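You operate a simulated robot arm through the tools that you are given. There is no shell and no other tool. Be economical: measure what you need, move in short steps, check, and stop when the job is done.

You are at the controls of a simulated robot arm. One attempt, no reset.

JOB
Fetch the teal holder and stand it on the teal tray. Then take the dark red holder and leave it on the top of the fire stand. Then put one of the steel springs from the lower middle shelf of the middle shelving in the beige carton. Do these in the order given. Set down upright: teal holder, dark red holder.

Only the result counts: the job must be done as asked and must still hold three seconds after the hand-in. Knocking over, shifting, dropping, spilling or breaking anything else fails it.

ROBOT AND FRAMES
A 6-joint arm with a fingered hand on a trunk, on a base that drives. Base frame: it is fixed to the floor where the robot stands at the start and does not move with it; the origin is under the middle of the robot, x ahead of it, y to its left, z up. Lengths are in m, angles in degrees, forces in N, time in s.
It reaches about 0.659 m from its shoulder. Its first joint turns from -166.0 to 166.0 degrees. Places, roughly: beige carton [0.5, -3, 0.25]; steel spring [1.5, 0.5, 0.75]; teal tray [-1, 3.25, 0.75]; top of the fire stand (62x16 cm) [2.28, -0.92, 0.34]. Payload 2.3 kg.
Tool frame: the origin (TCP) lies between the finger pads and is the grasp point; the fingertips stand 0.022 m ahead of it; z points along the fingers, y is the line along which they close. The gripper opens to 0.112 m. The gripper's body begins 0.06 m behind the TCP. The gripper is a hand of 3 fingers: y runs from the thumb to the fingers, the wrist lies at [0, 0, -0.218] in the tool frame, and closing takes about 1.5 s.
Orientation is that of the tool frame in the base frame, as a unit quaternion [x, y, z, w]. With the fingers straight down and closing along the base's y, the tool's x points along the base's -x, its y along +y and its z along -z.

CONTROLS
- The arm moves only by the tool step_arm. Its arguments are lists of equal length, an entry for each row: "travel": the shift along the tool's x, y, z in mm, a list of three; "rot": the turn, a rotation vector about the tool's x, y, z in degrees, a list of three; "jaw": the opening, from 0 (shut) to 1 (fully open). In form: {"travel": [[dx, dy, dz], ...], "rot": [[wx, wy, wz], ...], "jaw": [jaw, ...]}. A call has 1 to 10 rows; each row is the pose to reach, as a shift and turn from the pose commanded when the call began, along the tool's axes at that moment. A row lasts 0.2 s, in which the tool goes at most 0.05 m and 8.6 degrees; a call with a longer step from one row to the next is refused whole, and so is a gripper value outside its range. A pose out of reach is approached as far as the arm can. The call stops where the force on the tool passes 40 N (or 10 N more than at its start, if that is more) or the arm is blocked; 0.2 s more then pass. Each finger travels about 0.072 m/s and halts on what it meets, pressing with about 24 N; the grip force reading is that of the motor and also rises with nothing between the fingers. The clock runs only during rows and for 0.2 s after the last one: add rows that repeat a pose to give the fingers time. It gives the time, the measured TCP pose, the force on the tool (base axes), the opening and the grip force at its end, in the units of the frame above (readings bear some noise), with the torque about the TCP (base axes, N m) and any sound that the robot's microphone picked up.
- Cameras (640 x 400 px; columns grow to the right, rows downward): "scene" is now at [0.0113, 0.1243, 1.5912]; the picture's right is [-0.21, -0.98, 0.00], its down [-0.79, 0.17, -0.59] and it looks along [0.58, -0.13, -0.80] (base axes); focal length 278 px, centre (320, 200). "wrist" rides on the gripper at [0.066, 0.003, -0.08] in the tool frame; the picture's right is [-0.05, 1.00, 0.00], its down [-0.77, -0.04, -0.64] and it looks along [-0.64, -0.03, 0.77] (tool axes); focal length 275 px, centre (320, 200). There is no depth. A picture from a camera that has moved, and an enlarged one, comes with that camera's place and axes in the base frame and with its lens.
- snapshot(camera): a new picture of that camera. The clock stands still meanwhile.
- lift_body(by): slides the trunk up (or, below 0, down) by that many m; the arm and the scene camera ride with it, the base frame stays. It gives what a move gives, with no picture.
- base_move(legs): drives the robot by 1 to 6 legs, each [ahead, left, turn to the left] in m, m and degrees, along the robot's own axes; the way and the turn of a leg run together, so that a leg with both is an arc; at most 1.5 m and 180 degrees a leg. The arm and the cameras ride along, it lands a little off, and it stops where it bumps. It gives what a move gives.
- hand_shape(shape): the hand has 3 fingers and takes this shape, open, in about a second: jaw (thumb against the fingers, like two jaws); tri (thumb and two fingers); tip (a fingertip pinch); poke (one finger out to press); point (the index stretched); flat (the hand flat); cup (the hand cupped); fist (a fist). The gripper value then closes the fingers along that shape, each until it touches; the sizes above hold for jaw. It gives what a move gives, with no picture.
- pan_tilt(pan, tilt): turns the head with the scene camera to pan (to the left, within 155 degrees either way) and tilt (down, from -29 to 69), counted from straight ahead of the robot. It gives what a move gives.
- zoom(camera, box): a new picture of the part [left, top, right, bottom] of that camera's present view, enlarged. The clock stands still meanwhile.
- finish_job(): hands the job in; it is judged then, once.

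Go step by step. Nothing tells you exact positions but the pictures and the camera data: compare them with the known pose of the tool, close in by small moves and look again before you grip or let go. The budget is 165 turns and 112 pictures, counting those below and the enlarged ones. Unless the task says otherwise, let go and move clear before handing in, and close with one line.

The tools are called after ">>>" by a JSON object that holds its "op" and its "data". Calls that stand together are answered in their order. step_arm: Moves the arm, as the interface text tells. Its arguments: {"type":"object","properties":{"travel":{"type":"array","items":{"type":"array","items":{"type":"number"}}},"rot":{"type":"array","items":{"type":"array","items":{"type":"number"}}},"jaw":{"type":"array","items":{"type":"number"}}},"required":["travel","rot","jaw"]} The other tools are called the same way: lift_body (by) slides the trunk up or down; hand_shape (shape) gives the hand a shape; base_move (legs) drives the base; pan_tilt (pan, tilt) turns the head that bears the scene camera; snapshot (camera) takes a picture; zoom (camera, box) takes an enlarged picture of a part of a camera's view; finish_job () hands the job in.

At the start:

```text
t: 0.0
eef_pos: [0.2876, -0.0349, 1.1374]
ee_rot: [0.001, 1.0, 0.0, 0.0]
ft_force: [-0.3, -0.4, -0.2]
moment: [-0.03, 0.01, -0.03]
opening: 0.112
grip_force: 0.2
shape: jaw
trunk travel left (down, up): [-0.525, 0.065]
robot x, y, heading: [0.0015, 0.0013, -0.1]
head pan, tilt: [-12.2, 53.6]
```

scene: 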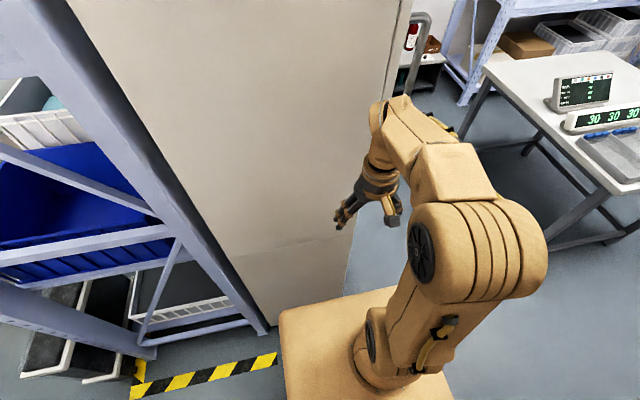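
wrist: 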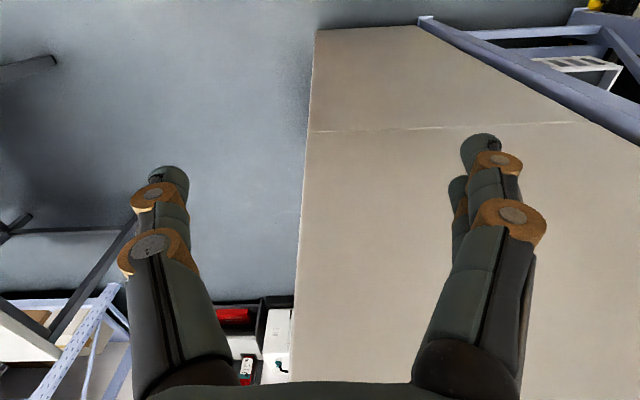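

I see shelving to the left, a panel ahead, and a workbench to the right. I'll look around with the head first to find everything.

>>> {"op": "pan_tilt", "data": {"pan": 0, "tilt": 15}}

>>> {"op": "snapshot", "data": {"camera": "scene"}}

>>> {"op": "pan_tilt", "data": {"pan": 80, "tilt": 20}}

>>> {"op": "snapshot", "data": {"camera": "scene"}}

>>> {"op": "pan_tilt", "data": {"pan": 150, "tilt": 20}}

>>> {"op": "snapshot", "data": {"camera": "scene"}}

>>> {"op": "pan_tilt", "data": {"pan": -70, "tilt": 20}}

>>> {"op": "snapshot", "data": {"camera": "scene"}}

>>> {"op": "pan_tilt", "data": {"pan": -140, "tilt": 20}}

>>> {"op": "snapshot", "data": {"camera": "scene"}}

```text
t: 1.1
eef_pos: [0.2874, -0.0328, 1.1358]
ee_rot: [0.001, 1.0, -0.001, 0.0]
ft_force: [-0.1, 0.4, 0.2]
moment: [0.0, 0.04, 0.01]
opening: 0.1119
grip_force: 0.0
shape: jaw
trunk travel left (down, up): [-0.525, 0.065]
robot x, y, heading: [0.0016, 0.0022, 0.1]
head pan, tilt: [0.0, 15.0]
```

```text
109 pictures are left
camera scene: at [0.0327, 0.1398, 1.6496], right [0.0, -1.0, 0.0], down [-0.26, 0.0, -0.97], along [0.97, 0.0, -0.26], focal length 278 px, centre (320, 200)
```

scene: 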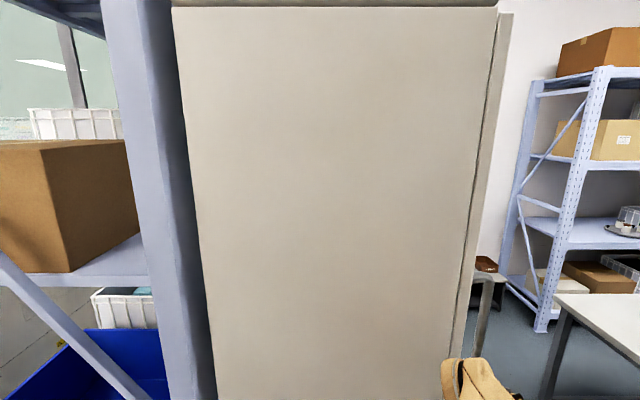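

```text
t: 2.6
eef_pos: [0.2878, -0.0345, 1.1363]
ee_rot: [0.001, 1.0, 0.001, -0.001]
ft_force: [0.2, -0.5, 0.0]
moment: [0.0, 0.0, 0.03]
opening: 0.1119
grip_force: 0.1
shape: jaw
trunk travel left (down, up): [-0.525, 0.065]
robot x, y, heading: [-0.0017, 0.0025, -0.1]
head pan, tilt: [80.0, 20.0]
```

```text
108 pictures are left
camera scene: at [-0.0444, 0.2315, 1.6415], right [0.98, -0.17, 0.0], down [-0.06, -0.34, -0.94], along [0.16, 0.93, -0.34], focal length 278 px, centre (320, 200)
```

scene: 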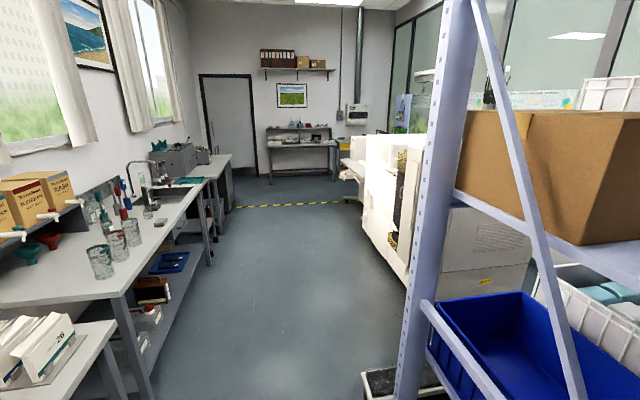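

```text
t: 4.0
eef_pos: [0.2877, -0.0345, 1.1367]
ee_rot: [0.002, 1.0, 0.0, 0.001]
ft_force: [-0.5, 0.0, 0.3]
moment: [-0.02, 0.02, 0.02]
opening: 0.112
grip_force: 0.1
shape: jaw
trunk travel left (down, up): [-0.525, 0.065]
robot x, y, heading: [0.0005, 0.0023, 0.3]
head pan, tilt: [150.0, 20.0]
```

```text
107 pictures are left
camera scene: at [-0.1413, 0.1865, 1.6415], right [0.5, 0.87, 0.0], down [0.3, -0.17, -0.94], along [-0.81, 0.47, -0.34], focal length 278 px, centre (320, 200)
```

scene: 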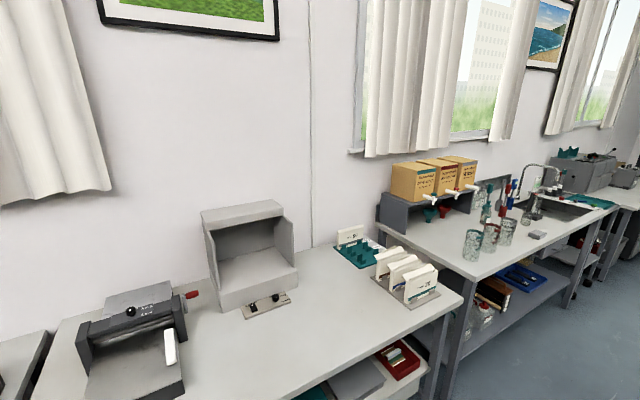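

```text
t: 7.2
eef_pos: [0.2879, -0.0342, 1.1368]
ee_rot: [0.001, 1.0, 0.0, 0.0]
ft_force: [0.0, 0.5, 0.6]
moment: [-0.02, 0.01, 0.0]
opening: 0.1119
grip_force: 0.0
shape: jaw
trunk travel left (down, up): [-0.525, 0.065]
robot x, y, heading: [-0.0032, -0.0012, 0.1]
head pan, tilt: [-70.0, 20.0]
```

```text
106 pictures are left
camera scene: at [-0.0288, 0.0523, 1.6415], right [-0.94, -0.34, 0.0], down [-0.12, 0.32, -0.94], along [0.32, -0.88, -0.34], focal length 278 px, centre (320, 200)
```

scene: 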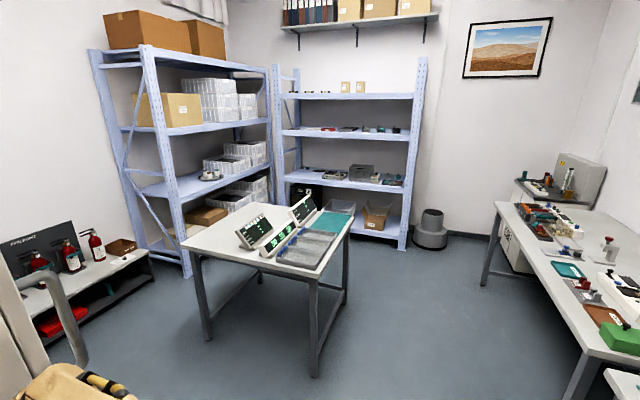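

```text
t: 8.6
eef_pos: [0.2874, -0.0331, 1.1365]
ee_rot: [0.001, 1.0, -0.001, 0.001]
ft_force: [-0.8, 0.4, 0.7]
moment: [0.0, 0.02, -0.02]
opening: 0.1119
grip_force: 0.1
shape: jaw
trunk travel left (down, up): [-0.525, 0.065]
robot x, y, heading: [0.0045, 0.003, 0.3]
head pan, tilt: [-140.0, 20.0]
```

```text
105 pictures are left
camera scene: at [-0.132, 0.0799, 1.6415], right [-0.64, 0.77, 0.0], down [0.26, 0.22, -0.94], along [-0.72, -0.6, -0.34], focal length 278 px, centre (320, 200)
```

scene: 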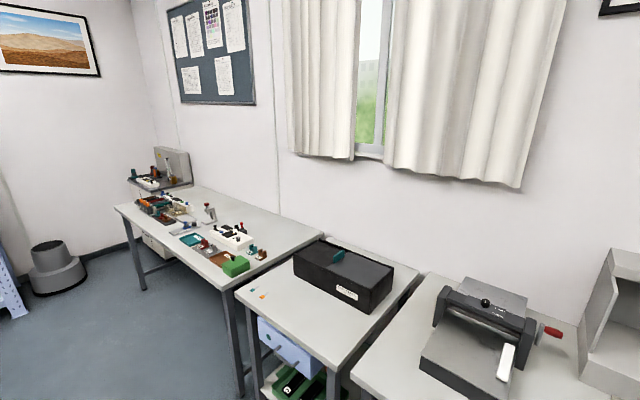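

I'll zoom into the candidate areas to find the holders.

>>> {"op": "zoom", "data": {"camera": "scene", "box": [100, 140, 300, 290]}}

>>> {"op": "pan_tilt", "data": {"pan": 115, "tilt": 20}}

>>> {"op": "snapshot", "data": {"camera": "scene"}}

>>> {"op": "zoom", "data": {"camera": "scene", "box": [280, 120, 480, 245]}}

>>> {"op": "pan_tilt", "data": {"pan": -50, "tilt": 20}}

>>> {"op": "zoom", "data": {"camera": "scene", "box": [120, 150, 440, 350]}}

>>> {"op": "zoom", "data": {"camera": "scene", "box": [380, 60, 560, 240]}}

```text
2.67 times, centred on (200, 215) of scene
camera zoom: at [-0.132, 0.0799, 1.6415], right [-0.64, 0.77, 0.0], down [0.26, 0.22, -0.94], along [-0.72, -0.6, -0.34], focal length 741 px, centre (640, 160)
```

zoom: 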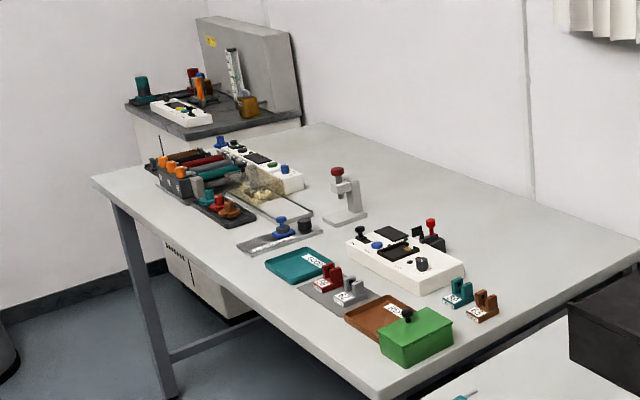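

```text
t: 12.1
eef_pos: [0.2876, -0.0346, 1.1369]
ee_rot: [0.001, 1.0, 0.001, 0.0]
ft_force: [1.1, 0.0, -0.5]
moment: [0.04, 0.01, -0.03]
opening: 0.1117
grip_force: 0.0
shape: jaw
trunk travel left (down, up): [-0.525, 0.065]
robot x, y, heading: [0.0013, 0.0011, -0.1]
head pan, tilt: [115.0, 20.0]
```

```text
103 pictures are left
camera scene: at [-0.1, 0.2243, 1.6415], right [0.91, 0.42, 0.0], down [0.14, -0.31, -0.94], along [-0.4, 0.85, -0.34], focal length 278 px, centre (320, 200)
```

scene: 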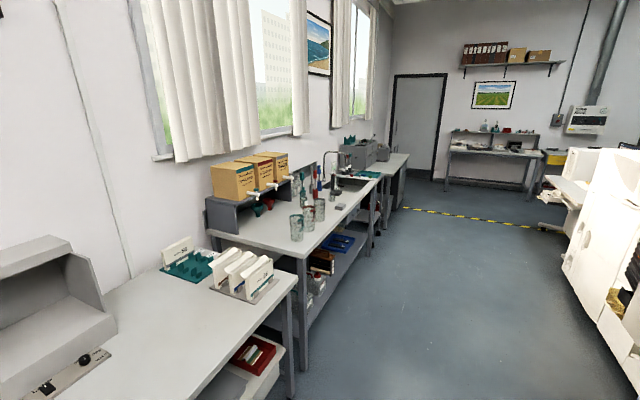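

```text
3.20 times, centred on (380, 182) of scene
camera zoom: at [-0.1, 0.2243, 1.6415], right [0.91, 0.42, 0.0], down [0.14, -0.31, -0.94], along [-0.4, 0.85, -0.34], focal length 889 px, centre (128, 256)
```

zoom: 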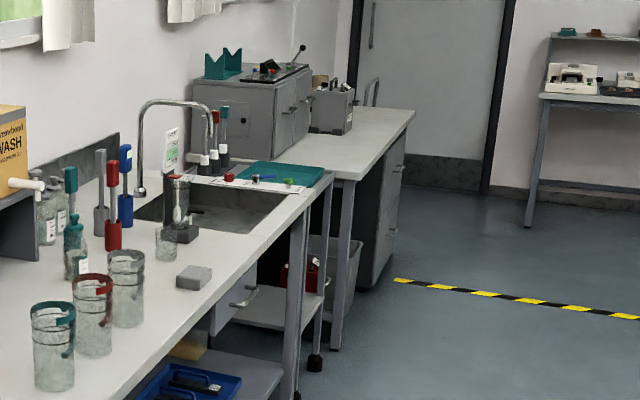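

```text
t: 14.7
eef_pos: [0.2875, -0.0334, 1.1379]
ee_rot: [0.0, 1.0, 0.0, 0.001]
ft_force: [-0.5, -0.1, 0.3]
moment: [-0.03, 0.01, 0.03]
opening: 0.1119
grip_force: 0.0
shape: jaw
trunk travel left (down, up): [-0.525, 0.065]
robot x, y, heading: [0.0005, 0.0002, -0.0]
head pan, tilt: [-50.0, 20.0]
```

```text
2.00 times, centred on (280, 250) of scene
camera zoom: at [-0.0008, 0.0685, 1.6415], right [-0.77, -0.64, 0.0], down [-0.22, 0.26, -0.94], along [0.6, -0.72, -0.34], focal length 556 px, centre (400, 100)
```

zoom: 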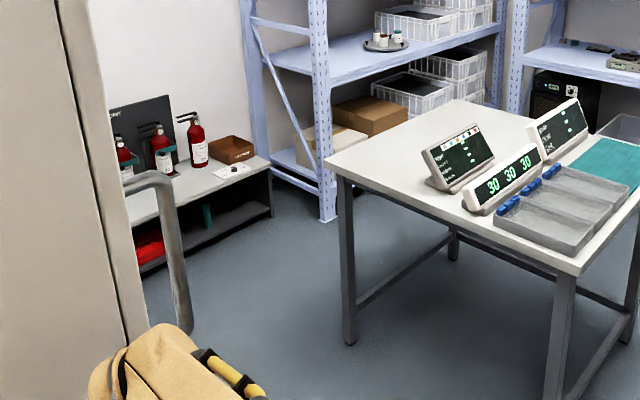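

```text
2.22 times, centred on (470, 150) of scene
camera zoom: at [-0.0008, 0.0685, 1.6415], right [-0.77, -0.64, 0.0], down [-0.22, 0.26, -0.94], along [0.6, -0.72, -0.34], focal length 618 px, centre (-13, 311)
```

zoom: 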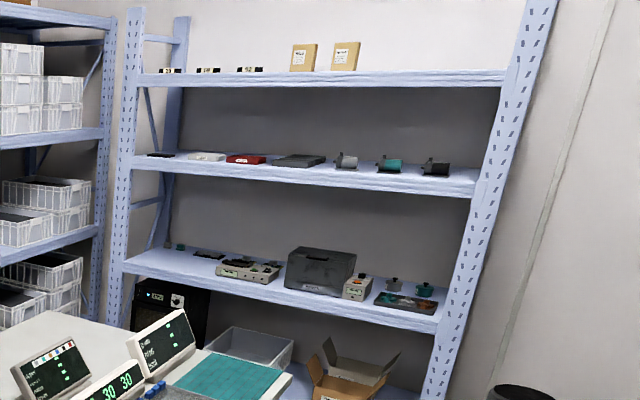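

The likely holders are small labelled items on the bench at x≈-1, y≈-1.2 to -1.5. I'll back off, turn to face -y, and drive alongside that bench to look closely.

>>> {"op": "base_move", "data": {"legs": [[-0.2, 0, 0], [0, 0, -90], [1.2, 0, 0]]}}

>>> {"op": "pan_tilt", "data": {"pan": -80, "tilt": 40}}

>>> {"op": "snapshot", "data": {"camera": "scene"}}

```text
t: 25.7
eef_pos: [-0.1957, -1.4894, 1.1369]
ee_rot: [0.699, 0.715, 0.0, 0.0]
ft_force: [-0.2, 0.1, 0.1]
moment: [-0.02, -0.03, 0.01]
opening: 0.112
grip_force: 0.0
shape: jaw
trunk travel left (down, up): [-0.525, 0.065]
robot x, y, heading: [-0.1686, -1.2012, -88.2]
head pan, tilt: [-50.0, 20.0]
```

```text
t: 26.7
eef_pos: [-0.1958, -1.4898, 1.1364]
ee_rot: [0.698, 0.716, 0.0, 0.0]
ft_force: [0.1, -0.4, -0.2]
moment: [0.02, 0.01, 0.03]
opening: 0.112
grip_force: 0.0
shape: jaw
trunk travel left (down, up): [-0.525, 0.065]
robot x, y, heading: [-0.1692, -1.2018, -88.3]
head pan, tilt: [-80.0, 40.0]
```

```text
99 pictures are left
camera scene: at [-0.114, -1.156, 1.6101], right [-0.2, 0.98, 0.0], down [0.63, 0.13, -0.77], along [-0.75, -0.15, -0.64], focal length 278 px, centre (320, 200)
```

scene: 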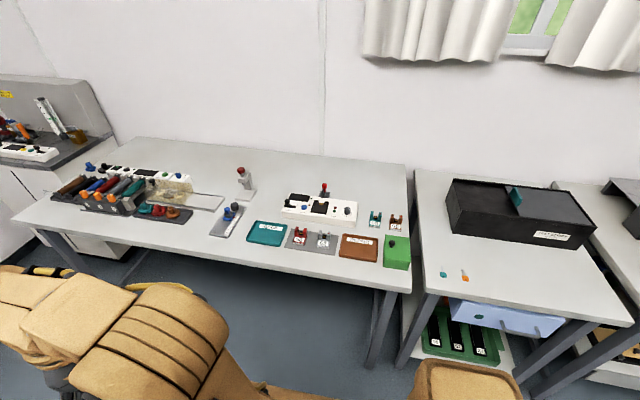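

>>> {"op": "zoom", "data": {"camera": "scene", "box": [230, 170, 430, 295]}}

>>> {"op": "zoom", "data": {"camera": "scene", "box": [50, 140, 250, 265]}}

```text
3.20 times, centred on (330, 232) of scene
camera zoom: at [-0.114, -1.156, 1.6101], right [-0.2, 0.98, 0.0], down [0.63, 0.13, -0.77], along [-0.75, -0.15, -0.64], focal length 889 px, centre (288, 96)
```

zoom: 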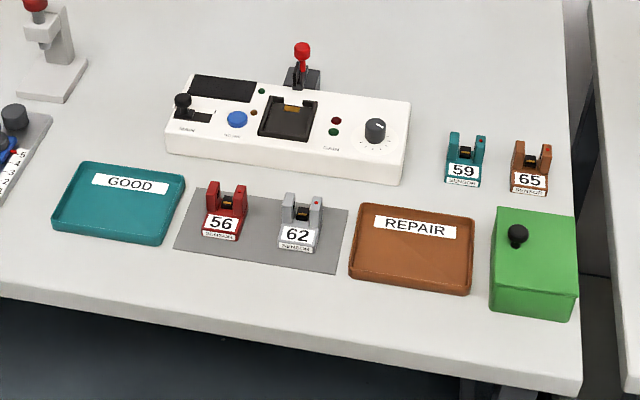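

```text
3.20 times, centred on (150, 202) of scene
camera zoom: at [-0.114, -1.156, 1.6101], right [-0.2, 0.98, 0.0], down [0.63, 0.13, -0.77], along [-0.75, -0.15, -0.64], focal length 889 px, centre (864, 192)
```

zoom: 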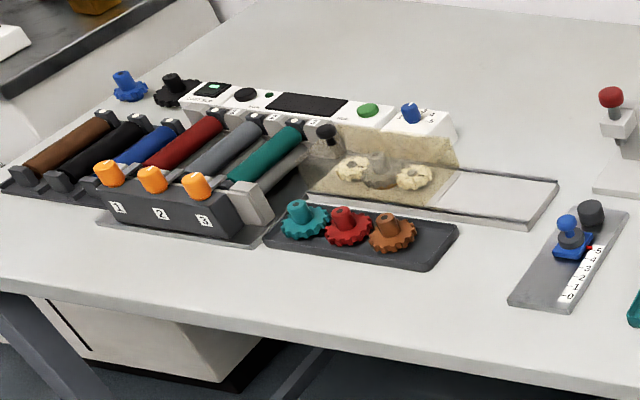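

These turn out to be labelled "SENSOR", so the holders are elsewhere. I'll drive back to inspect the sink bench where the teal tray is.

>>> {"op": "base_move", "data": {"legs": [[-1.5, 0, 0], [-1.5, 0, -1.5]]}}

>>> {"op": "pan_tilt", "data": {"pan": -95, "tilt": 30}}

>>> {"op": "snapshot", "data": {"camera": "scene"}}

```text
t: 41.0
eef_pos: [-0.334, 1.4751, 1.1367]
ee_rot: [0.692, 0.721, 0.001, 0.0]
ft_force: [0.3, -0.1, -0.1]
moment: [-0.01, 0.0, -0.01]
opening: 0.1119
grip_force: 0.0
shape: jaw
trunk travel left (down, up): [-0.525, 0.065]
robot x, y, heading: [-0.3085, 1.7611, -87.5]
head pan, tilt: [-80.0, 40.0]
```

```text
t: 41.8
eef_pos: [-0.3335, 1.4756, 1.1375]
ee_rot: [0.692, 0.722, -0.001, 0.0]
ft_force: [0.0, -1.2, -0.5]
moment: [-0.02, 0.01, 0.02]
opening: 0.1117
grip_force: 0.1
shape: jaw
trunk travel left (down, up): [-0.525, 0.065]
robot x, y, heading: [-0.3081, 1.7665, -87.6]
head pan, tilt: [-95.0, 30.0]
```

```text
96 pictures are left
camera scene: at [-0.2647, 1.8335, 1.6254], right [0.04, 1.0, 0.0], down [0.5, -0.02, -0.87], along [-0.86, 0.04, -0.5], focal length 278 px, centre (320, 200)
```

scene: 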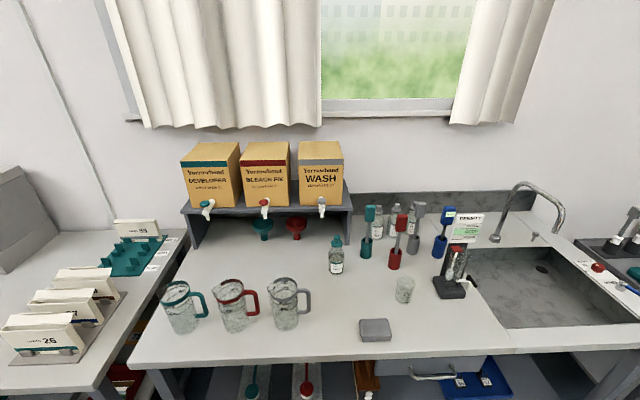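

>>> {"op": "zoom", "data": {"camera": "scene", "box": [0, 200, 200, 400]}}

>>> {"op": "zoom", "data": {"camera": "scene", "box": [320, 170, 480, 320]}}

>>> {"op": "pan_tilt", "data": {"pan": -140, "tilt": 30}}

>>> {"op": "snapshot", "data": {"camera": "scene"}}

```text
2.00 times, centred on (100, 300) of scene
camera zoom: at [-0.2647, 1.8335, 1.6254], right [0.04, 1.0, 0.0], down [0.5, -0.02, -0.87], along [-0.86, 0.04, -0.5], focal length 556 px, centre (760, 0)
```

zoom: 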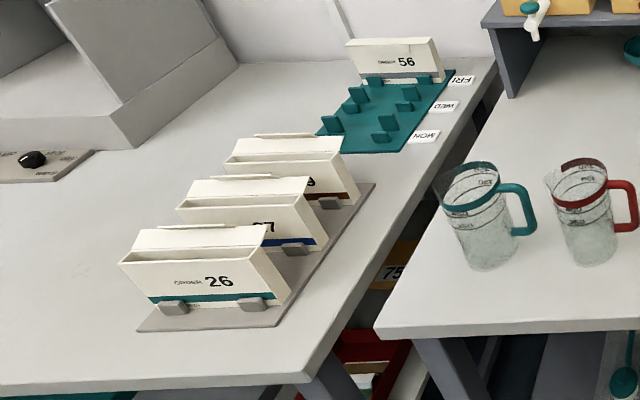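

```text
2.67 times, centred on (400, 245) of scene
camera zoom: at [-0.2647, 1.8335, 1.6254], right [0.04, 1.0, 0.0], down [0.5, -0.02, -0.87], along [-0.86, 0.04, -0.5], focal length 741 px, centre (107, 80)
```

zoom: 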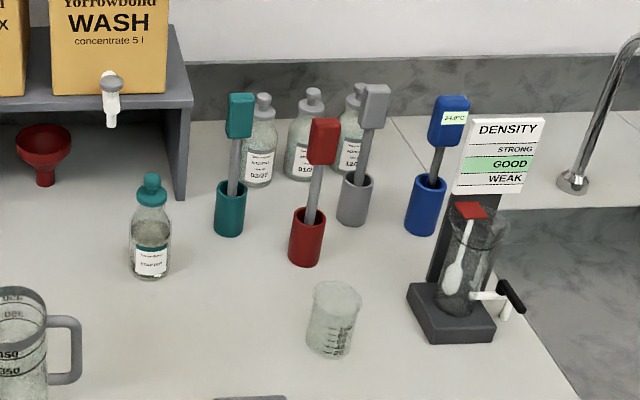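

```text
t: 42.9
eef_pos: [-0.333, 1.4753, 1.1367]
ee_rot: [0.692, 0.722, 0.0, 0.0]
ft_force: [-1.5, 0.2, -0.7]
moment: [-0.02, 0.0, 0.01]
opening: 0.1118
grip_force: 0.1
shape: jaw
trunk travel left (down, up): [-0.525, 0.065]
robot x, y, heading: [-0.3118, 1.7639, -87.6]
head pan, tilt: [-140.0, 30.0]
```

```text
93 pictures are left
camera scene: at [-0.2356, 1.8963, 1.6254], right [0.74, 0.68, 0.0], down [0.34, -0.37, -0.87], along [-0.59, 0.64, -0.5], focal length 278 px, centre (320, 200)
```

scene: 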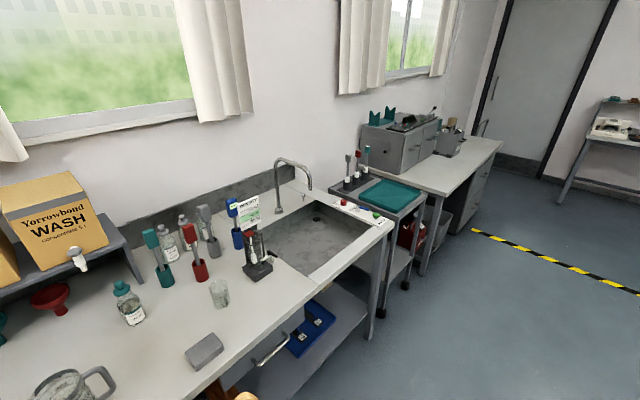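

>>> {"op": "zoom", "data": {"camera": "scene", "box": [320, 90, 480, 240]}}

>>> {"op": "zoom", "data": {"camera": "scene", "box": [560, 90, 640, 150]}}

```text
2.67 times, centred on (400, 165) of scene
camera zoom: at [-0.2356, 1.8963, 1.6254], right [0.74, 0.68, 0.0], down [0.34, -0.37, -0.87], along [-0.59, 0.64, -0.5], focal length 741 px, centre (107, 293)
```

zoom: 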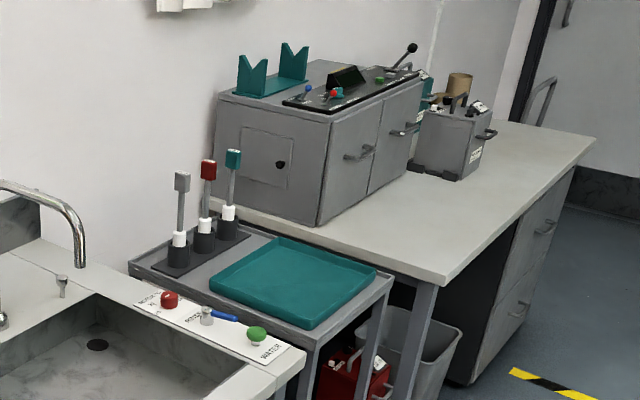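

```text
6.67 times, centred on (600, 120) of scene
camera zoom: at [-0.2356, 1.8963, 1.6254], right [0.74, 0.68, 0.0], down [0.34, -0.37, -0.87], along [-0.59, 0.64, -0.5], focal length 1853 px, centre (-1547, 733)
```

zoom: 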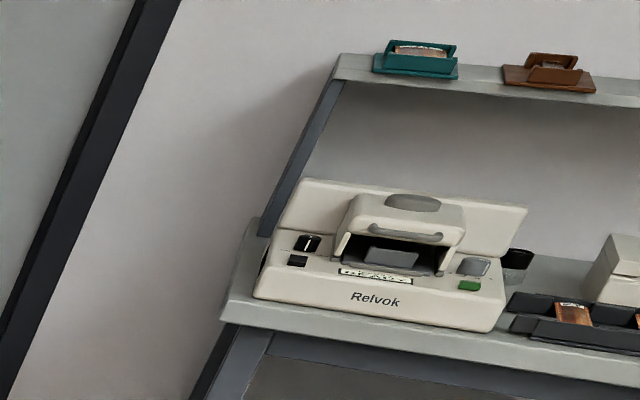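

The far table at y≈6 has a film scanner with teal/brown holder-like items on its shelf. I'll turn around and drive there to inspect.

>>> {"op": "base_move", "data": {"legs": [[0, 0.4, 0], [0, 0, 177.5], [1.5, 0, 0], [1.0, 0, 0]]}}

>>> {"op": "pan_tilt", "data": {"pan": -10, "tilt": 20}}

>>> {"op": "snapshot", "data": {"camera": "scene"}}

```text
t: 64.3
eef_pos: [0.203, 4.5496, 1.136]
ee_rot: [-0.689, 0.724, -0.001, 0.0]
ft_force: [-1.0, 0.3, 0.0]
moment: [0.02, -0.02, 0.02]
opening: 0.1119
grip_force: 0.0
shape: jaw
trunk travel left (down, up): [-0.525, 0.065]
robot x, y, heading: [0.1565, 4.2639, 87.1]
head pan, tilt: [-140.0, 30.0]
```

```text
t: 66.4
eef_pos: [0.2021, 4.5502, 1.1373]
ee_rot: [-0.689, 0.725, 0.0, 0.0]
ft_force: [0.5, 0.6, 0.2]
moment: [0.0, -0.03, 0.02]
opening: 0.1118
grip_force: 0.2
shape: jaw
trunk travel left (down, up): [-0.525, 0.065]
robot x, y, heading: [0.1536, 4.2635, 87.0]
head pan, tilt: [-10.0, 20.0]
```

```text
90 pictures are left
camera scene: at [0.0313, 4.3007, 1.6415], right [0.97, -0.22, 0.0], down [-0.08, -0.33, -0.94], along [0.21, 0.92, -0.34], focal length 278 px, centre (320, 200)
```

scene: 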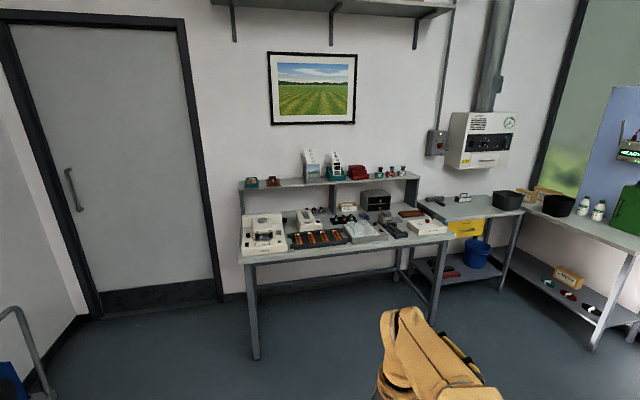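

>>> {"op": "zoom", "data": {"camera": "scene", "box": [230, 140, 440, 260]}}

>>> {"op": "zoom", "data": {"camera": "scene", "box": [410, 170, 640, 330]}}

>>> {"op": "zoom", "data": {"camera": "scene", "box": [320, 145, 420, 205]}}

```text
3.05 times, centred on (335, 200) of scene
camera zoom: at [0.0313, 4.3007, 1.6415], right [0.97, -0.22, 0.0], down [-0.08, -0.33, -0.94], along [0.21, 0.92, -0.34], focal length 847 px, centre (274, 200)
```

zoom: 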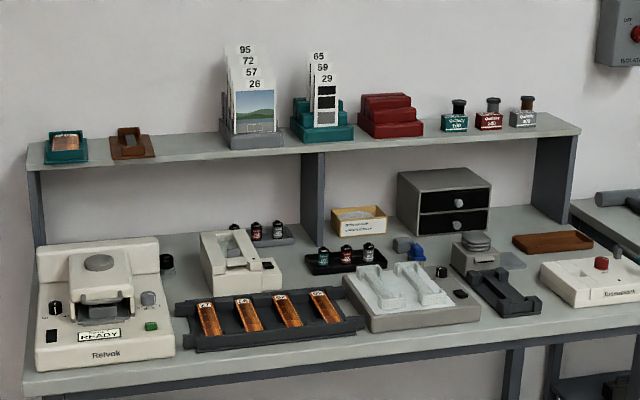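

```text
2.50 times, centred on (525, 250) of scene
camera zoom: at [0.0313, 4.3007, 1.6415], right [0.97, -0.22, 0.0], down [-0.08, -0.33, -0.94], along [0.21, 0.92, -0.34], focal length 695 px, centre (-192, 75)
```

zoom: 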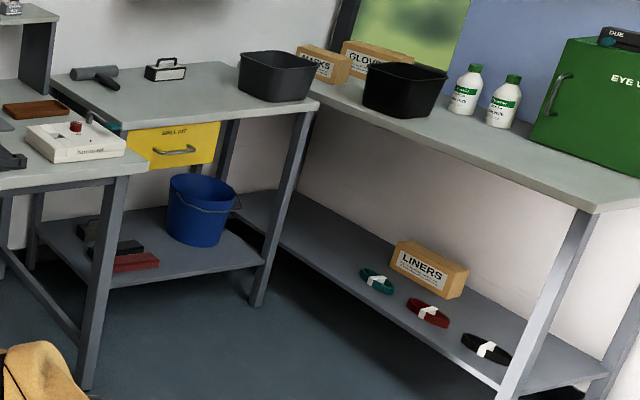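

```text
6.40 times, centred on (370, 175) of scene
camera zoom: at [0.0313, 4.3007, 1.6415], right [0.97, -0.22, 0.0], down [-0.08, -0.33, -0.94], along [0.21, 0.92, -0.34], focal length 1779 px, centre (0, 360)
```

zoom: 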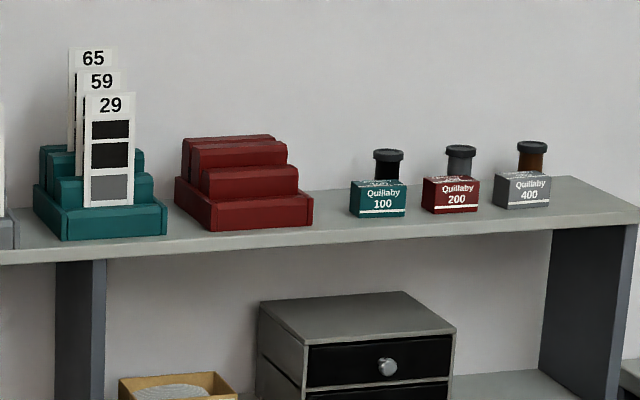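

Several tiered teal/dark-red stands are here, but I should check the other areas before deciding. I'll look to the right and at the rest of the room.

>>> {"op": "pan_tilt", "data": {"pan": -60, "tilt": 20}}

>>> {"op": "snapshot", "data": {"camera": "scene"}}

>>> {"op": "pan_tilt", "data": {"pan": -125, "tilt": 20}}

>>> {"op": "snapshot", "data": {"camera": "scene"}}

>>> {"op": "pan_tilt", "data": {"pan": 100, "tilt": 25}}

>>> {"op": "snapshot", "data": {"camera": "scene"}}

```text
t: 67.6
eef_pos: [0.2025, 4.5499, 1.1371]
ee_rot: [-0.689, 0.725, -0.001, 0.0]
ft_force: [-0.2, -0.7, 0.0]
moment: [0.01, -0.01, -0.03]
opening: 0.1119
grip_force: 0.0
shape: jaw
trunk travel left (down, up): [-0.525, 0.065]
robot x, y, heading: [0.157, 4.2646, 87.3]
head pan, tilt: [-60.0, 20.0]
```

```text
86 pictures are left
camera scene: at [0.0934, 4.2525, 1.6415], right [0.46, -0.89, 0.0], down [-0.3, -0.16, -0.94], along [0.84, 0.43, -0.34], focal length 278 px, centre (320, 200)
```

scene: 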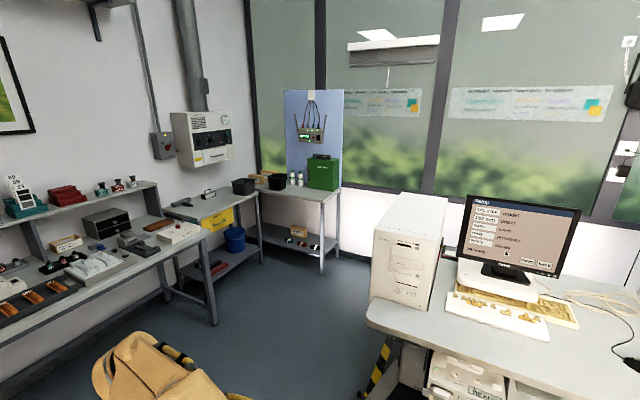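

```text
t: 69.0
eef_pos: [0.2027, 4.5497, 1.1373]
ee_rot: [-0.689, 0.724, -0.001, 0.0]
ft_force: [-0.1, -0.8, 0.7]
moment: [0.02, -0.01, -0.01]
opening: 0.112
grip_force: 0.1
shape: jaw
trunk travel left (down, up): [-0.525, 0.065]
robot x, y, heading: [0.1528, 4.2648, 87.1]
head pan, tilt: [-125.0, 20.0]
```

```text
85 pictures are left
camera scene: at [0.0842, 4.1528, 1.6415], right [-0.61, -0.79, 0.0], down [-0.27, 0.21, -0.94], along [0.74, -0.58, -0.34], focal length 278 px, centre (320, 200)
```

scene: 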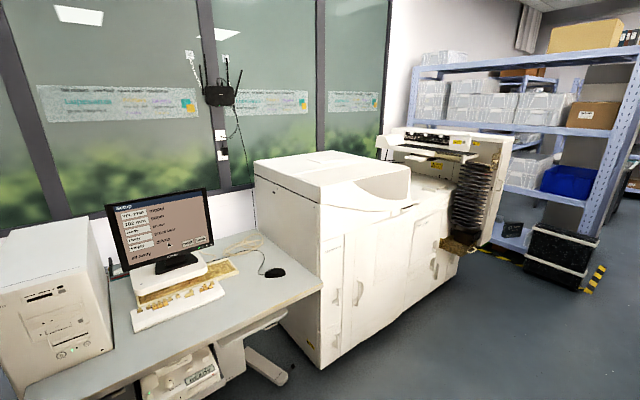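

```text
t: 72.2
eef_pos: [0.2028, 4.5504, 1.1368]
ee_rot: [-0.689, 0.725, 0.001, -0.001]
ft_force: [-0.4, 0.0, 1.3]
moment: [-0.01, 0.0, 0.01]
opening: 0.1119
grip_force: 0.1
shape: jaw
trunk travel left (down, up): [-0.525, 0.065]
robot x, y, heading: [0.1553, 4.2597, 87.2]
head pan, tilt: [100.0, 25.0]
```

```text
84 pictures are left
camera scene: at [-0.0809, 4.1984, 1.6334], right [-0.12, 0.99, 0.0], down [0.42, 0.05, -0.91], along [-0.9, -0.11, -0.42], focal length 278 px, centre (320, 200)
```

scene: 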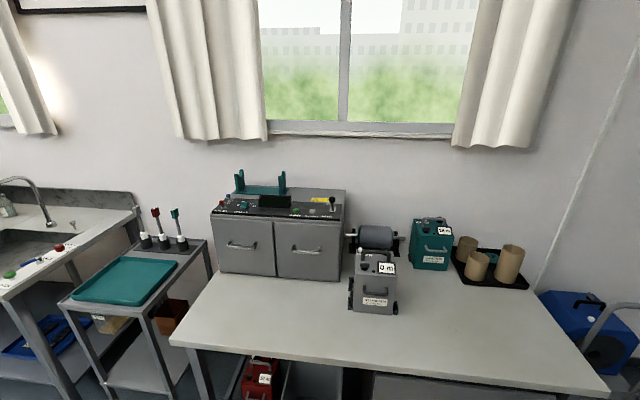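

>>> {"op": "zoom", "data": {"camera": "scene", "box": [340, 200, 540, 320]}}

>>> {"op": "zoom", "data": {"camera": "scene", "box": [60, 190, 220, 310]}}

>>> {"op": "pan_tilt", "data": {"pan": 100, "tilt": 45}}

>>> {"op": "snapshot", "data": {"camera": "scene"}}

```text
3.20 times, centred on (440, 260) of scene
camera zoom: at [-0.0809, 4.1984, 1.6334], right [-0.12, 0.99, 0.0], down [0.42, 0.05, -0.91], along [-0.9, -0.11, -0.42], focal length 889 px, centre (-64, 8)
```

zoom: 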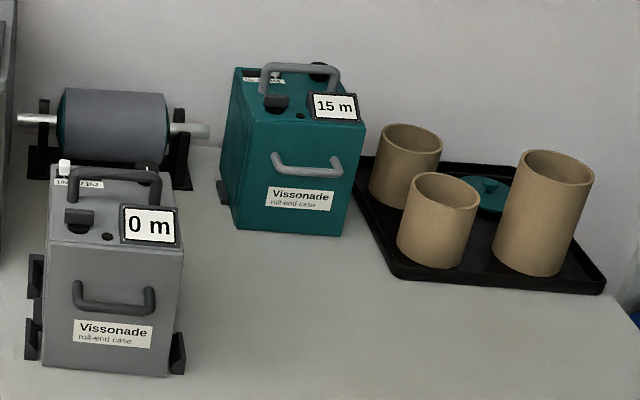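

```text
3.33 times, centred on (140, 250) of scene
camera zoom: at [-0.0809, 4.1984, 1.6334], right [-0.12, 0.99, 0.0], down [0.42, 0.05, -0.91], along [-0.9, -0.11, -0.42], focal length 926 px, centre (920, 33)
```

zoom: 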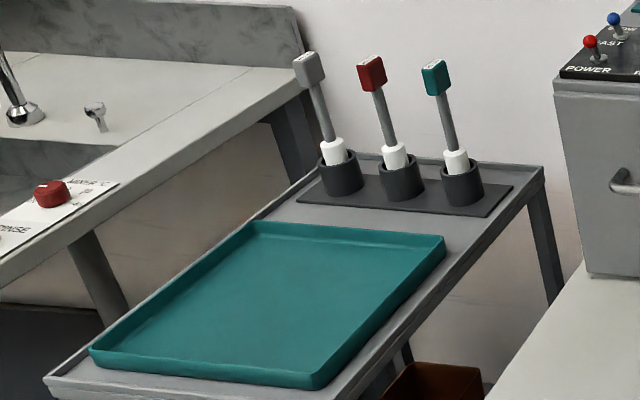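

```text
t: 73.0
eef_pos: [0.2028, 4.5495, 1.137]
ee_rot: [-0.689, 0.725, 0.0, 0.0]
ft_force: [0.0, 0.0, -0.1]
moment: [0.01, -0.02, 0.02]
opening: 0.1118
grip_force: 0.0
shape: jaw
trunk travel left (down, up): [-0.525, 0.065]
robot x, y, heading: [0.1553, 4.2652, 87.1]
head pan, tilt: [100.0, 45.0]
```

```text
81 pictures are left
camera scene: at [-0.0702, 4.1997, 1.6029], right [-0.13, 0.99, 0.0], down [0.7, 0.09, -0.71], along [-0.7, -0.09, -0.71], focal length 278 px, centre (320, 200)
```

scene: 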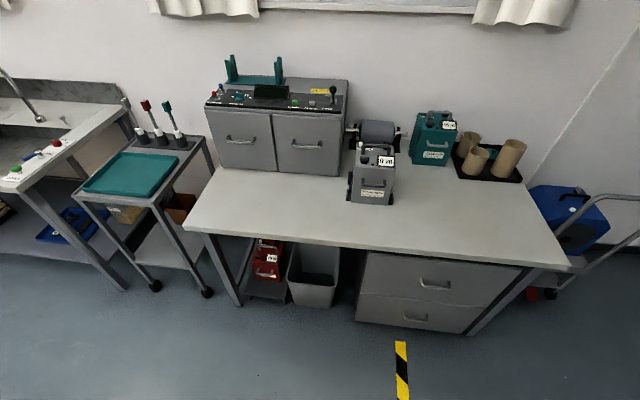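

No obvious "holder" besides the tiered stands here; I'll check the middle shelving and the fire stand/back shelving on the way.

>>> {"op": "base_move", "data": {"legs": [[0, 0, 2.9], [-1.5, 0, 0], [-1.0, 0, 0]]}}

>>> {"op": "pan_tilt", "data": {"pan": -125, "tilt": 30}}

>>> {"op": "snapshot", "data": {"camera": "scene"}}

```text
t: 85.3
eef_pos: [0.2154, 2.1223, 1.1372]
ee_rot: [0.713, -0.701, 0.0, -0.001]
ft_force: [0.0, 0.3, 0.7]
moment: [-0.02, -0.05, -0.01]
opening: 0.112
grip_force: 0.1
shape: jaw
trunk travel left (down, up): [-0.525, 0.065]
robot x, y, heading: [0.1851, 1.8327, 90.7]
head pan, tilt: [100.0, 45.0]
```

```text
t: 88.6
eef_pos: [0.2159, 2.122, 1.1366]
ee_rot: [0.712, -0.702, 0.001, 0.001]
ft_force: [-0.3, -0.3, 1.3]
moment: [-0.02, -0.03, 0.02]
opening: 0.112
grip_force: 0.0
shape: jaw
trunk travel left (down, up): [-0.525, 0.065]
robot x, y, heading: [0.1832, 1.8346, 90.8]
head pan, tilt: [-125.0, 30.0]
```

```text
80 pictures are left
camera scene: at [0.1206, 1.72, 1.6254], right [-0.56, -0.83, 0.0], down [-0.41, 0.28, -0.87], along [0.72, -0.48, -0.5], focal length 278 px, centre (320, 200)
```

scene: 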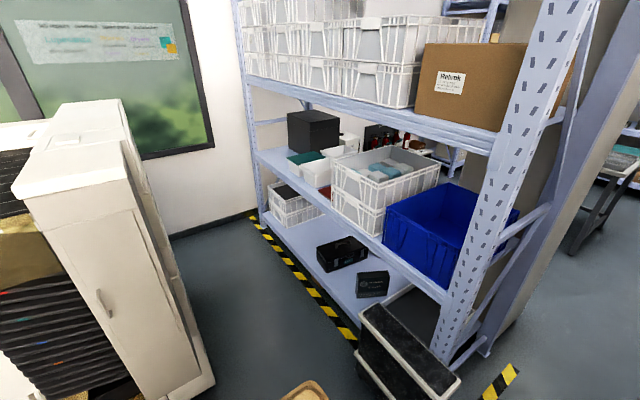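

>>> {"op": "zoom", "data": {"camera": "scene", "box": [260, 110, 460, 235]}}

>>> {"op": "zoom", "data": {"camera": "scene", "box": [560, 100, 640, 200]}}

```text
3.20 times, centred on (360, 172) of scene
camera zoom: at [0.1206, 1.72, 1.6254], right [-0.56, -0.83, 0.0], down [-0.41, 0.28, -0.87], along [0.72, -0.48, -0.5], focal length 889 px, centre (192, 288)
```

zoom: 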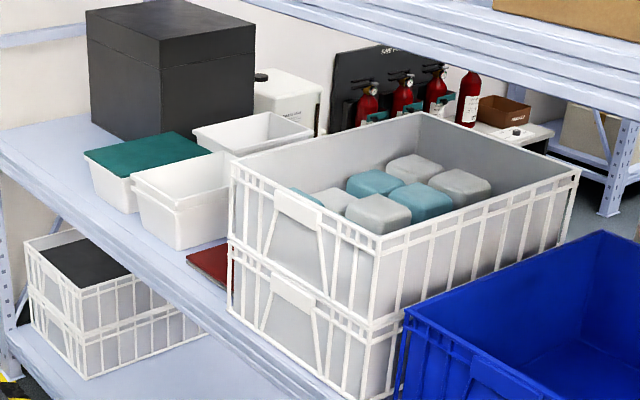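

```text
4.00 times, centred on (600, 150) of scene
camera zoom: at [0.1206, 1.72, 1.6254], right [-0.56, -0.83, 0.0], down [-0.41, 0.28, -0.87], along [0.72, -0.48, -0.5], focal length 1112 px, centre (-800, 400)
```

zoom: 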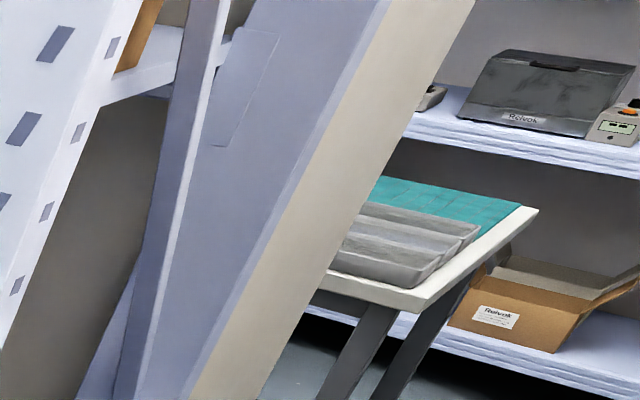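

The spring bins seem to be the small white bins on this shelf. Now on to the fire stand and back shelving.

>>> {"op": "base_move", "data": {"legs": [[-0.3, 0.33, -0.7], [-1.5, 0, 0], [-0.5, 0, 0]]}}

>>> {"op": "pan_tilt", "data": {"pan": -110, "tilt": 25}}

>>> {"op": "zoom", "data": {"camera": "scene", "box": [0, 100, 320, 300]}}

>>> {"op": "zoom", "data": {"camera": "scene", "box": [320, 50, 640, 250]}}

```text
t: 100.7
eef_pos: [-0.125, -0.1374, 1.1375]
ee_rot: [-0.699, 0.715, 0.001, 0.001]
ft_force: [0.4, -0.1, 0.0]
moment: [0.04, 0.02, -0.01]
opening: 0.1121
grip_force: 0.1
shape: jaw
trunk travel left (down, up): [-0.525, 0.065]
robot x, y, heading: [-0.1628, -0.4271, 88.9]
head pan, tilt: [-125.0, 30.0]
```

```text
t: 101.4
eef_pos: [-0.1244, -0.137, 1.1362]
ee_rot: [-0.699, 0.715, 0.0, 0.0]
ft_force: [0.0, -0.4, -0.2]
moment: [0.03, -0.08, 0.01]
opening: 0.1118
grip_force: 0.0
shape: jaw
trunk travel left (down, up): [-0.525, 0.065]
robot x, y, heading: [-0.1674, -0.4281, 88.6]
head pan, tilt: [-110.0, 25.0]
```

```text
2.00 times, centred on (160, 200) of scene
camera zoom: at [-0.2217, -0.5159, 1.6334], right [-0.36, -0.93, 0.0], down [-0.39, 0.15, -0.91], along [0.84, -0.33, -0.42], focal length 556 px, centre (640, 200)
```

zoom: 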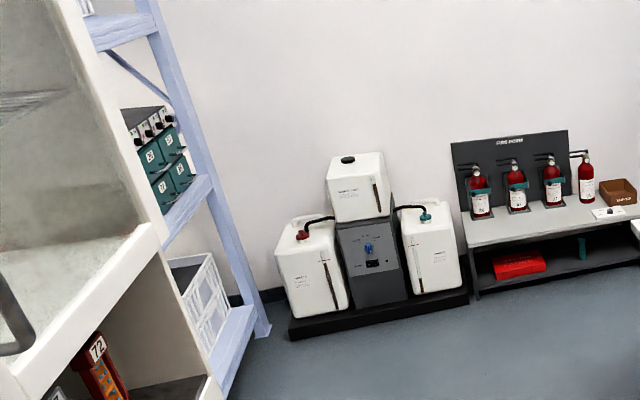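

```text
2.00 times, centred on (480, 150) of scene
camera zoom: at [-0.2217, -0.5159, 1.6334], right [-0.36, -0.93, 0.0], down [-0.39, 0.15, -0.91], along [0.84, -0.33, -0.42], focal length 556 px, centre (0, 300)
```

zoom: 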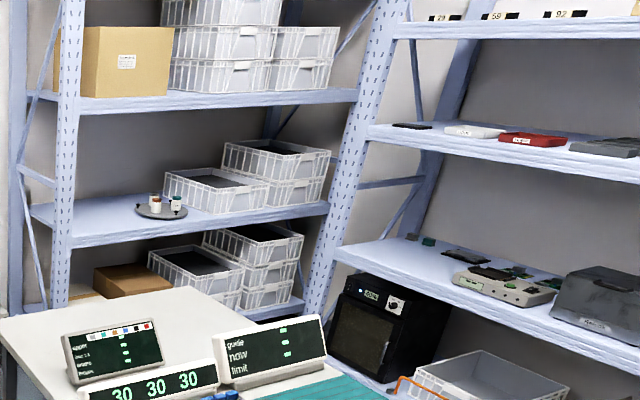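

>>> {"op": "zoom", "data": {"camera": "scene", "box": [0, 140, 160, 310]}}

>>> {"op": "snapshot", "data": {"camera": "scene"}}

>>> {"op": "pan_tilt", "data": {"pan": -85, "tilt": 35}}

>>> {"op": "snapshot", "data": {"camera": "scene"}}

```text
2.35 times, centred on (80, 225) of scene
camera zoom: at [-0.2217, -0.5159, 1.6334], right [-0.36, -0.93, 0.0], down [-0.39, 0.15, -0.91], along [0.84, -0.33, -0.42], focal length 654 px, centre (885, 141)
```

zoom: 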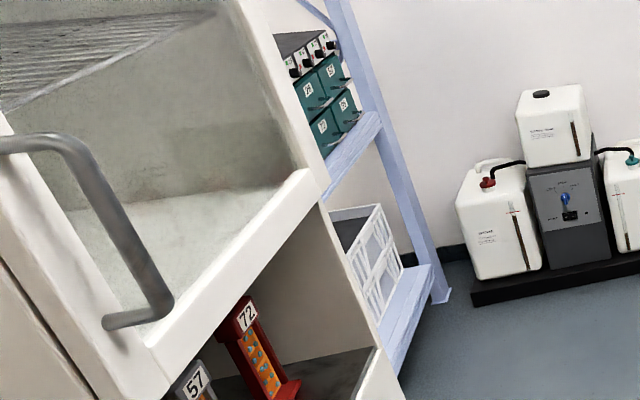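

```text
74 pictures are left
camera scene: at [-0.2217, -0.5159, 1.6334], right [-0.36, -0.93, 0.0], down [-0.39, 0.15, -0.91], along [0.84, -0.33, -0.42], focal length 278 px, centre (320, 200)
```

scene: 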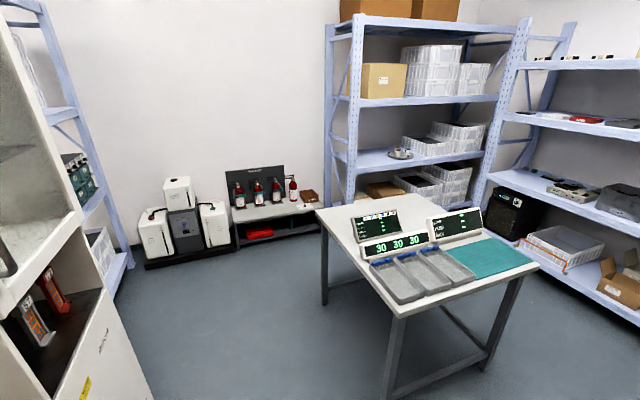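

```text
t: 102.3
eef_pos: [-0.1228, -0.1382, 1.1368]
ee_rot: [-0.699, 0.715, 0.0, 0.0]
ft_force: [0.9, -0.5, -0.7]
moment: [0.02, 0.0, -0.03]
opening: 0.112
grip_force: 0.0
shape: jaw
trunk travel left (down, up): [-0.525, 0.065]
robot x, y, heading: [-0.1665, -0.4252, 88.6]
head pan, tilt: [-85.0, 35.0]
```

```text
73 pictures are left
camera scene: at [-0.2196, -0.4768, 1.6177], right [0.06, -1.0, 0.0], down [-0.57, -0.04, -0.82], along [0.82, 0.05, -0.57], focal length 278 px, centre (320, 200)
```

scene: 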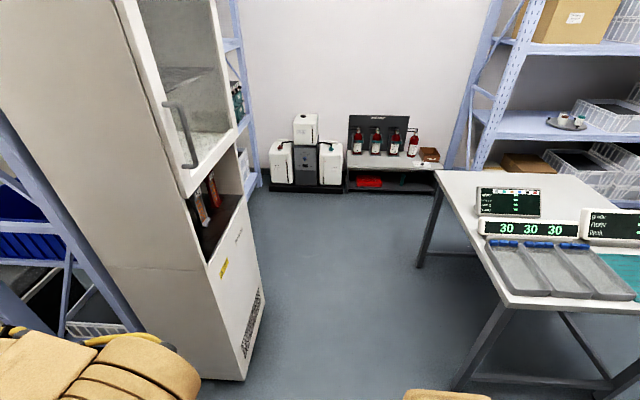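

The drying cabinet niche (front at y≈-0.04, x 0.43–0.87) holds numbered stands in grey and dark red — film holders. I'll strafe in front of it and look.

>>> {"op": "base_move", "data": {"legs": [[-0.2, 0, 1.4], [0, -0.8, 0]]}}

>>> {"op": "pan_tilt", "data": {"pan": -15, "tilt": 45}}

>>> {"op": "snapshot", "data": {"camera": "scene"}}

>>> {"op": "snapshot", "data": {"camera": "wrist"}}

```text
t: 107.8
eef_pos: [0.6554, -0.3257, 1.1379]
ee_rot: [0.714, -0.7, 0.0, 0.001]
ft_force: [0.3, -0.6, 0.5]
moment: [-0.02, -0.02, -0.01]
opening: 0.1123
grip_force: 0.0
shape: jaw
trunk travel left (down, up): [-0.525, 0.065]
robot x, y, heading: [0.6278, -0.6168, 91.3]
head pan, tilt: [-85.0, 35.0]
```

```text
t: 109.2
eef_pos: [0.6561, -0.327, 1.1353]
ee_rot: [0.714, -0.7, 0.0, 0.0]
ft_force: [1.4, 1.0, 0.8]
moment: [0.0, 0.02, 0.03]
opening: 0.1119
grip_force: 0.1
shape: jaw
trunk travel left (down, up): [-0.525, 0.065]
robot x, y, heading: [0.6277, -0.6157, 91.4]
head pan, tilt: [-15.0, 45.0]
```

```text
72 pictures are left
camera scene: at [0.5062, -0.5992, 1.6028], right [0.97, -0.24, 0.0], down [-0.17, -0.69, -0.71], along [0.17, 0.69, -0.71], focal length 278 px, centre (320, 200)
```

scene: 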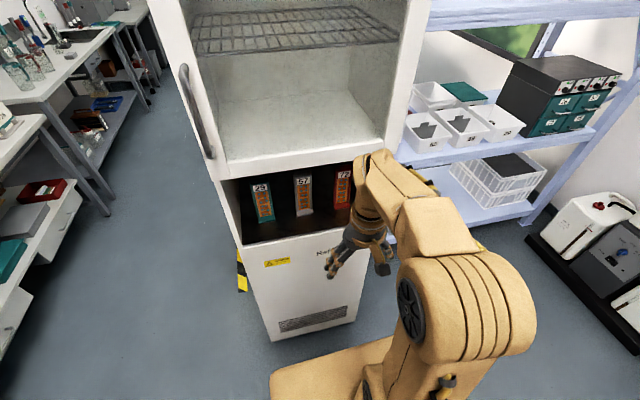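

```text
71 pictures are left
camera wrist: at [0.653, -0.3929, 1.2178], right [-1.0, 0.03, 0.0], down [0.02, 0.77, 0.64], along [0.02, 0.64, -0.77], focal length 275 px, centre (320, 200)
```

wrist: 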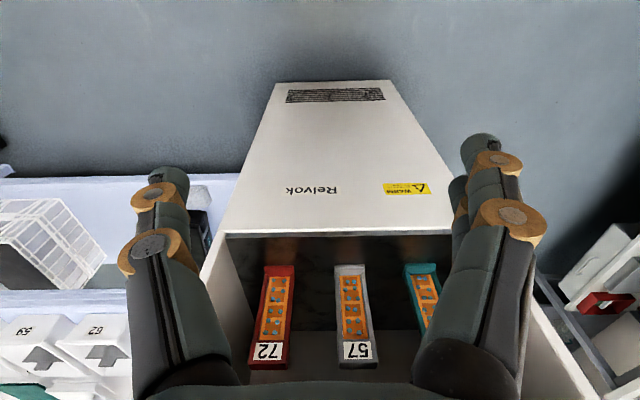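

Found them: teal holder 29, grey 57, dark red 72 in the niche. And the spring bins face this side too. I'll zoom for geometry.

>>> {"op": "zoom", "data": {"camera": "scene", "box": [210, 145, 370, 245]}}

>>> {"op": "zoom", "data": {"camera": "scene", "box": [390, 70, 550, 170]}}

```text
4.00 times, centred on (290, 195) of scene
camera zoom: at [0.5062, -0.5992, 1.6028], right [0.97, -0.24, 0.0], down [-0.17, -0.69, -0.71], along [0.17, 0.69, -0.71], focal length 1112 px, centre (440, 220)
```

zoom: 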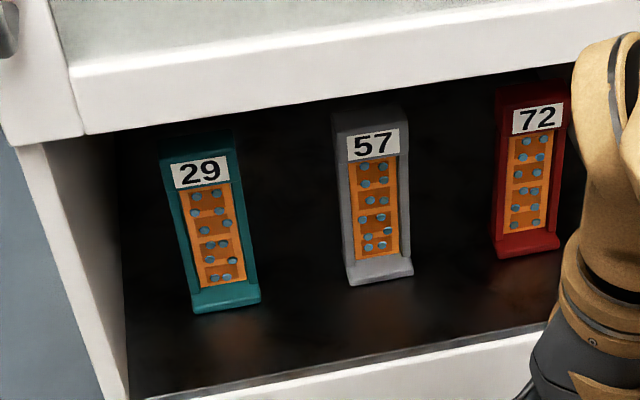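

```text
4.00 times, centred on (470, 120) of scene
camera zoom: at [0.5062, -0.5992, 1.6028], right [0.97, -0.24, 0.0], down [-0.17, -0.69, -0.71], along [0.17, 0.69, -0.71], focal length 1112 px, centre (-280, 520)
```

zoom: 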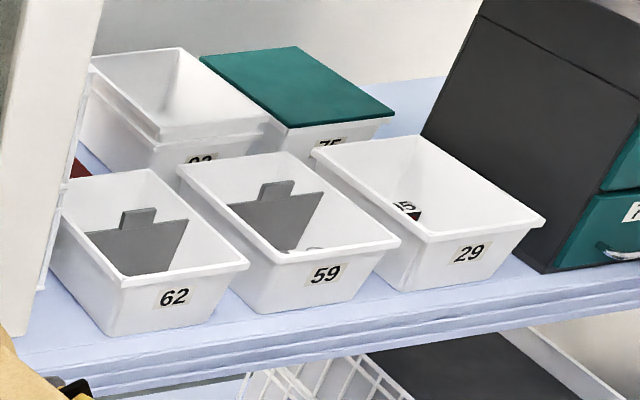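

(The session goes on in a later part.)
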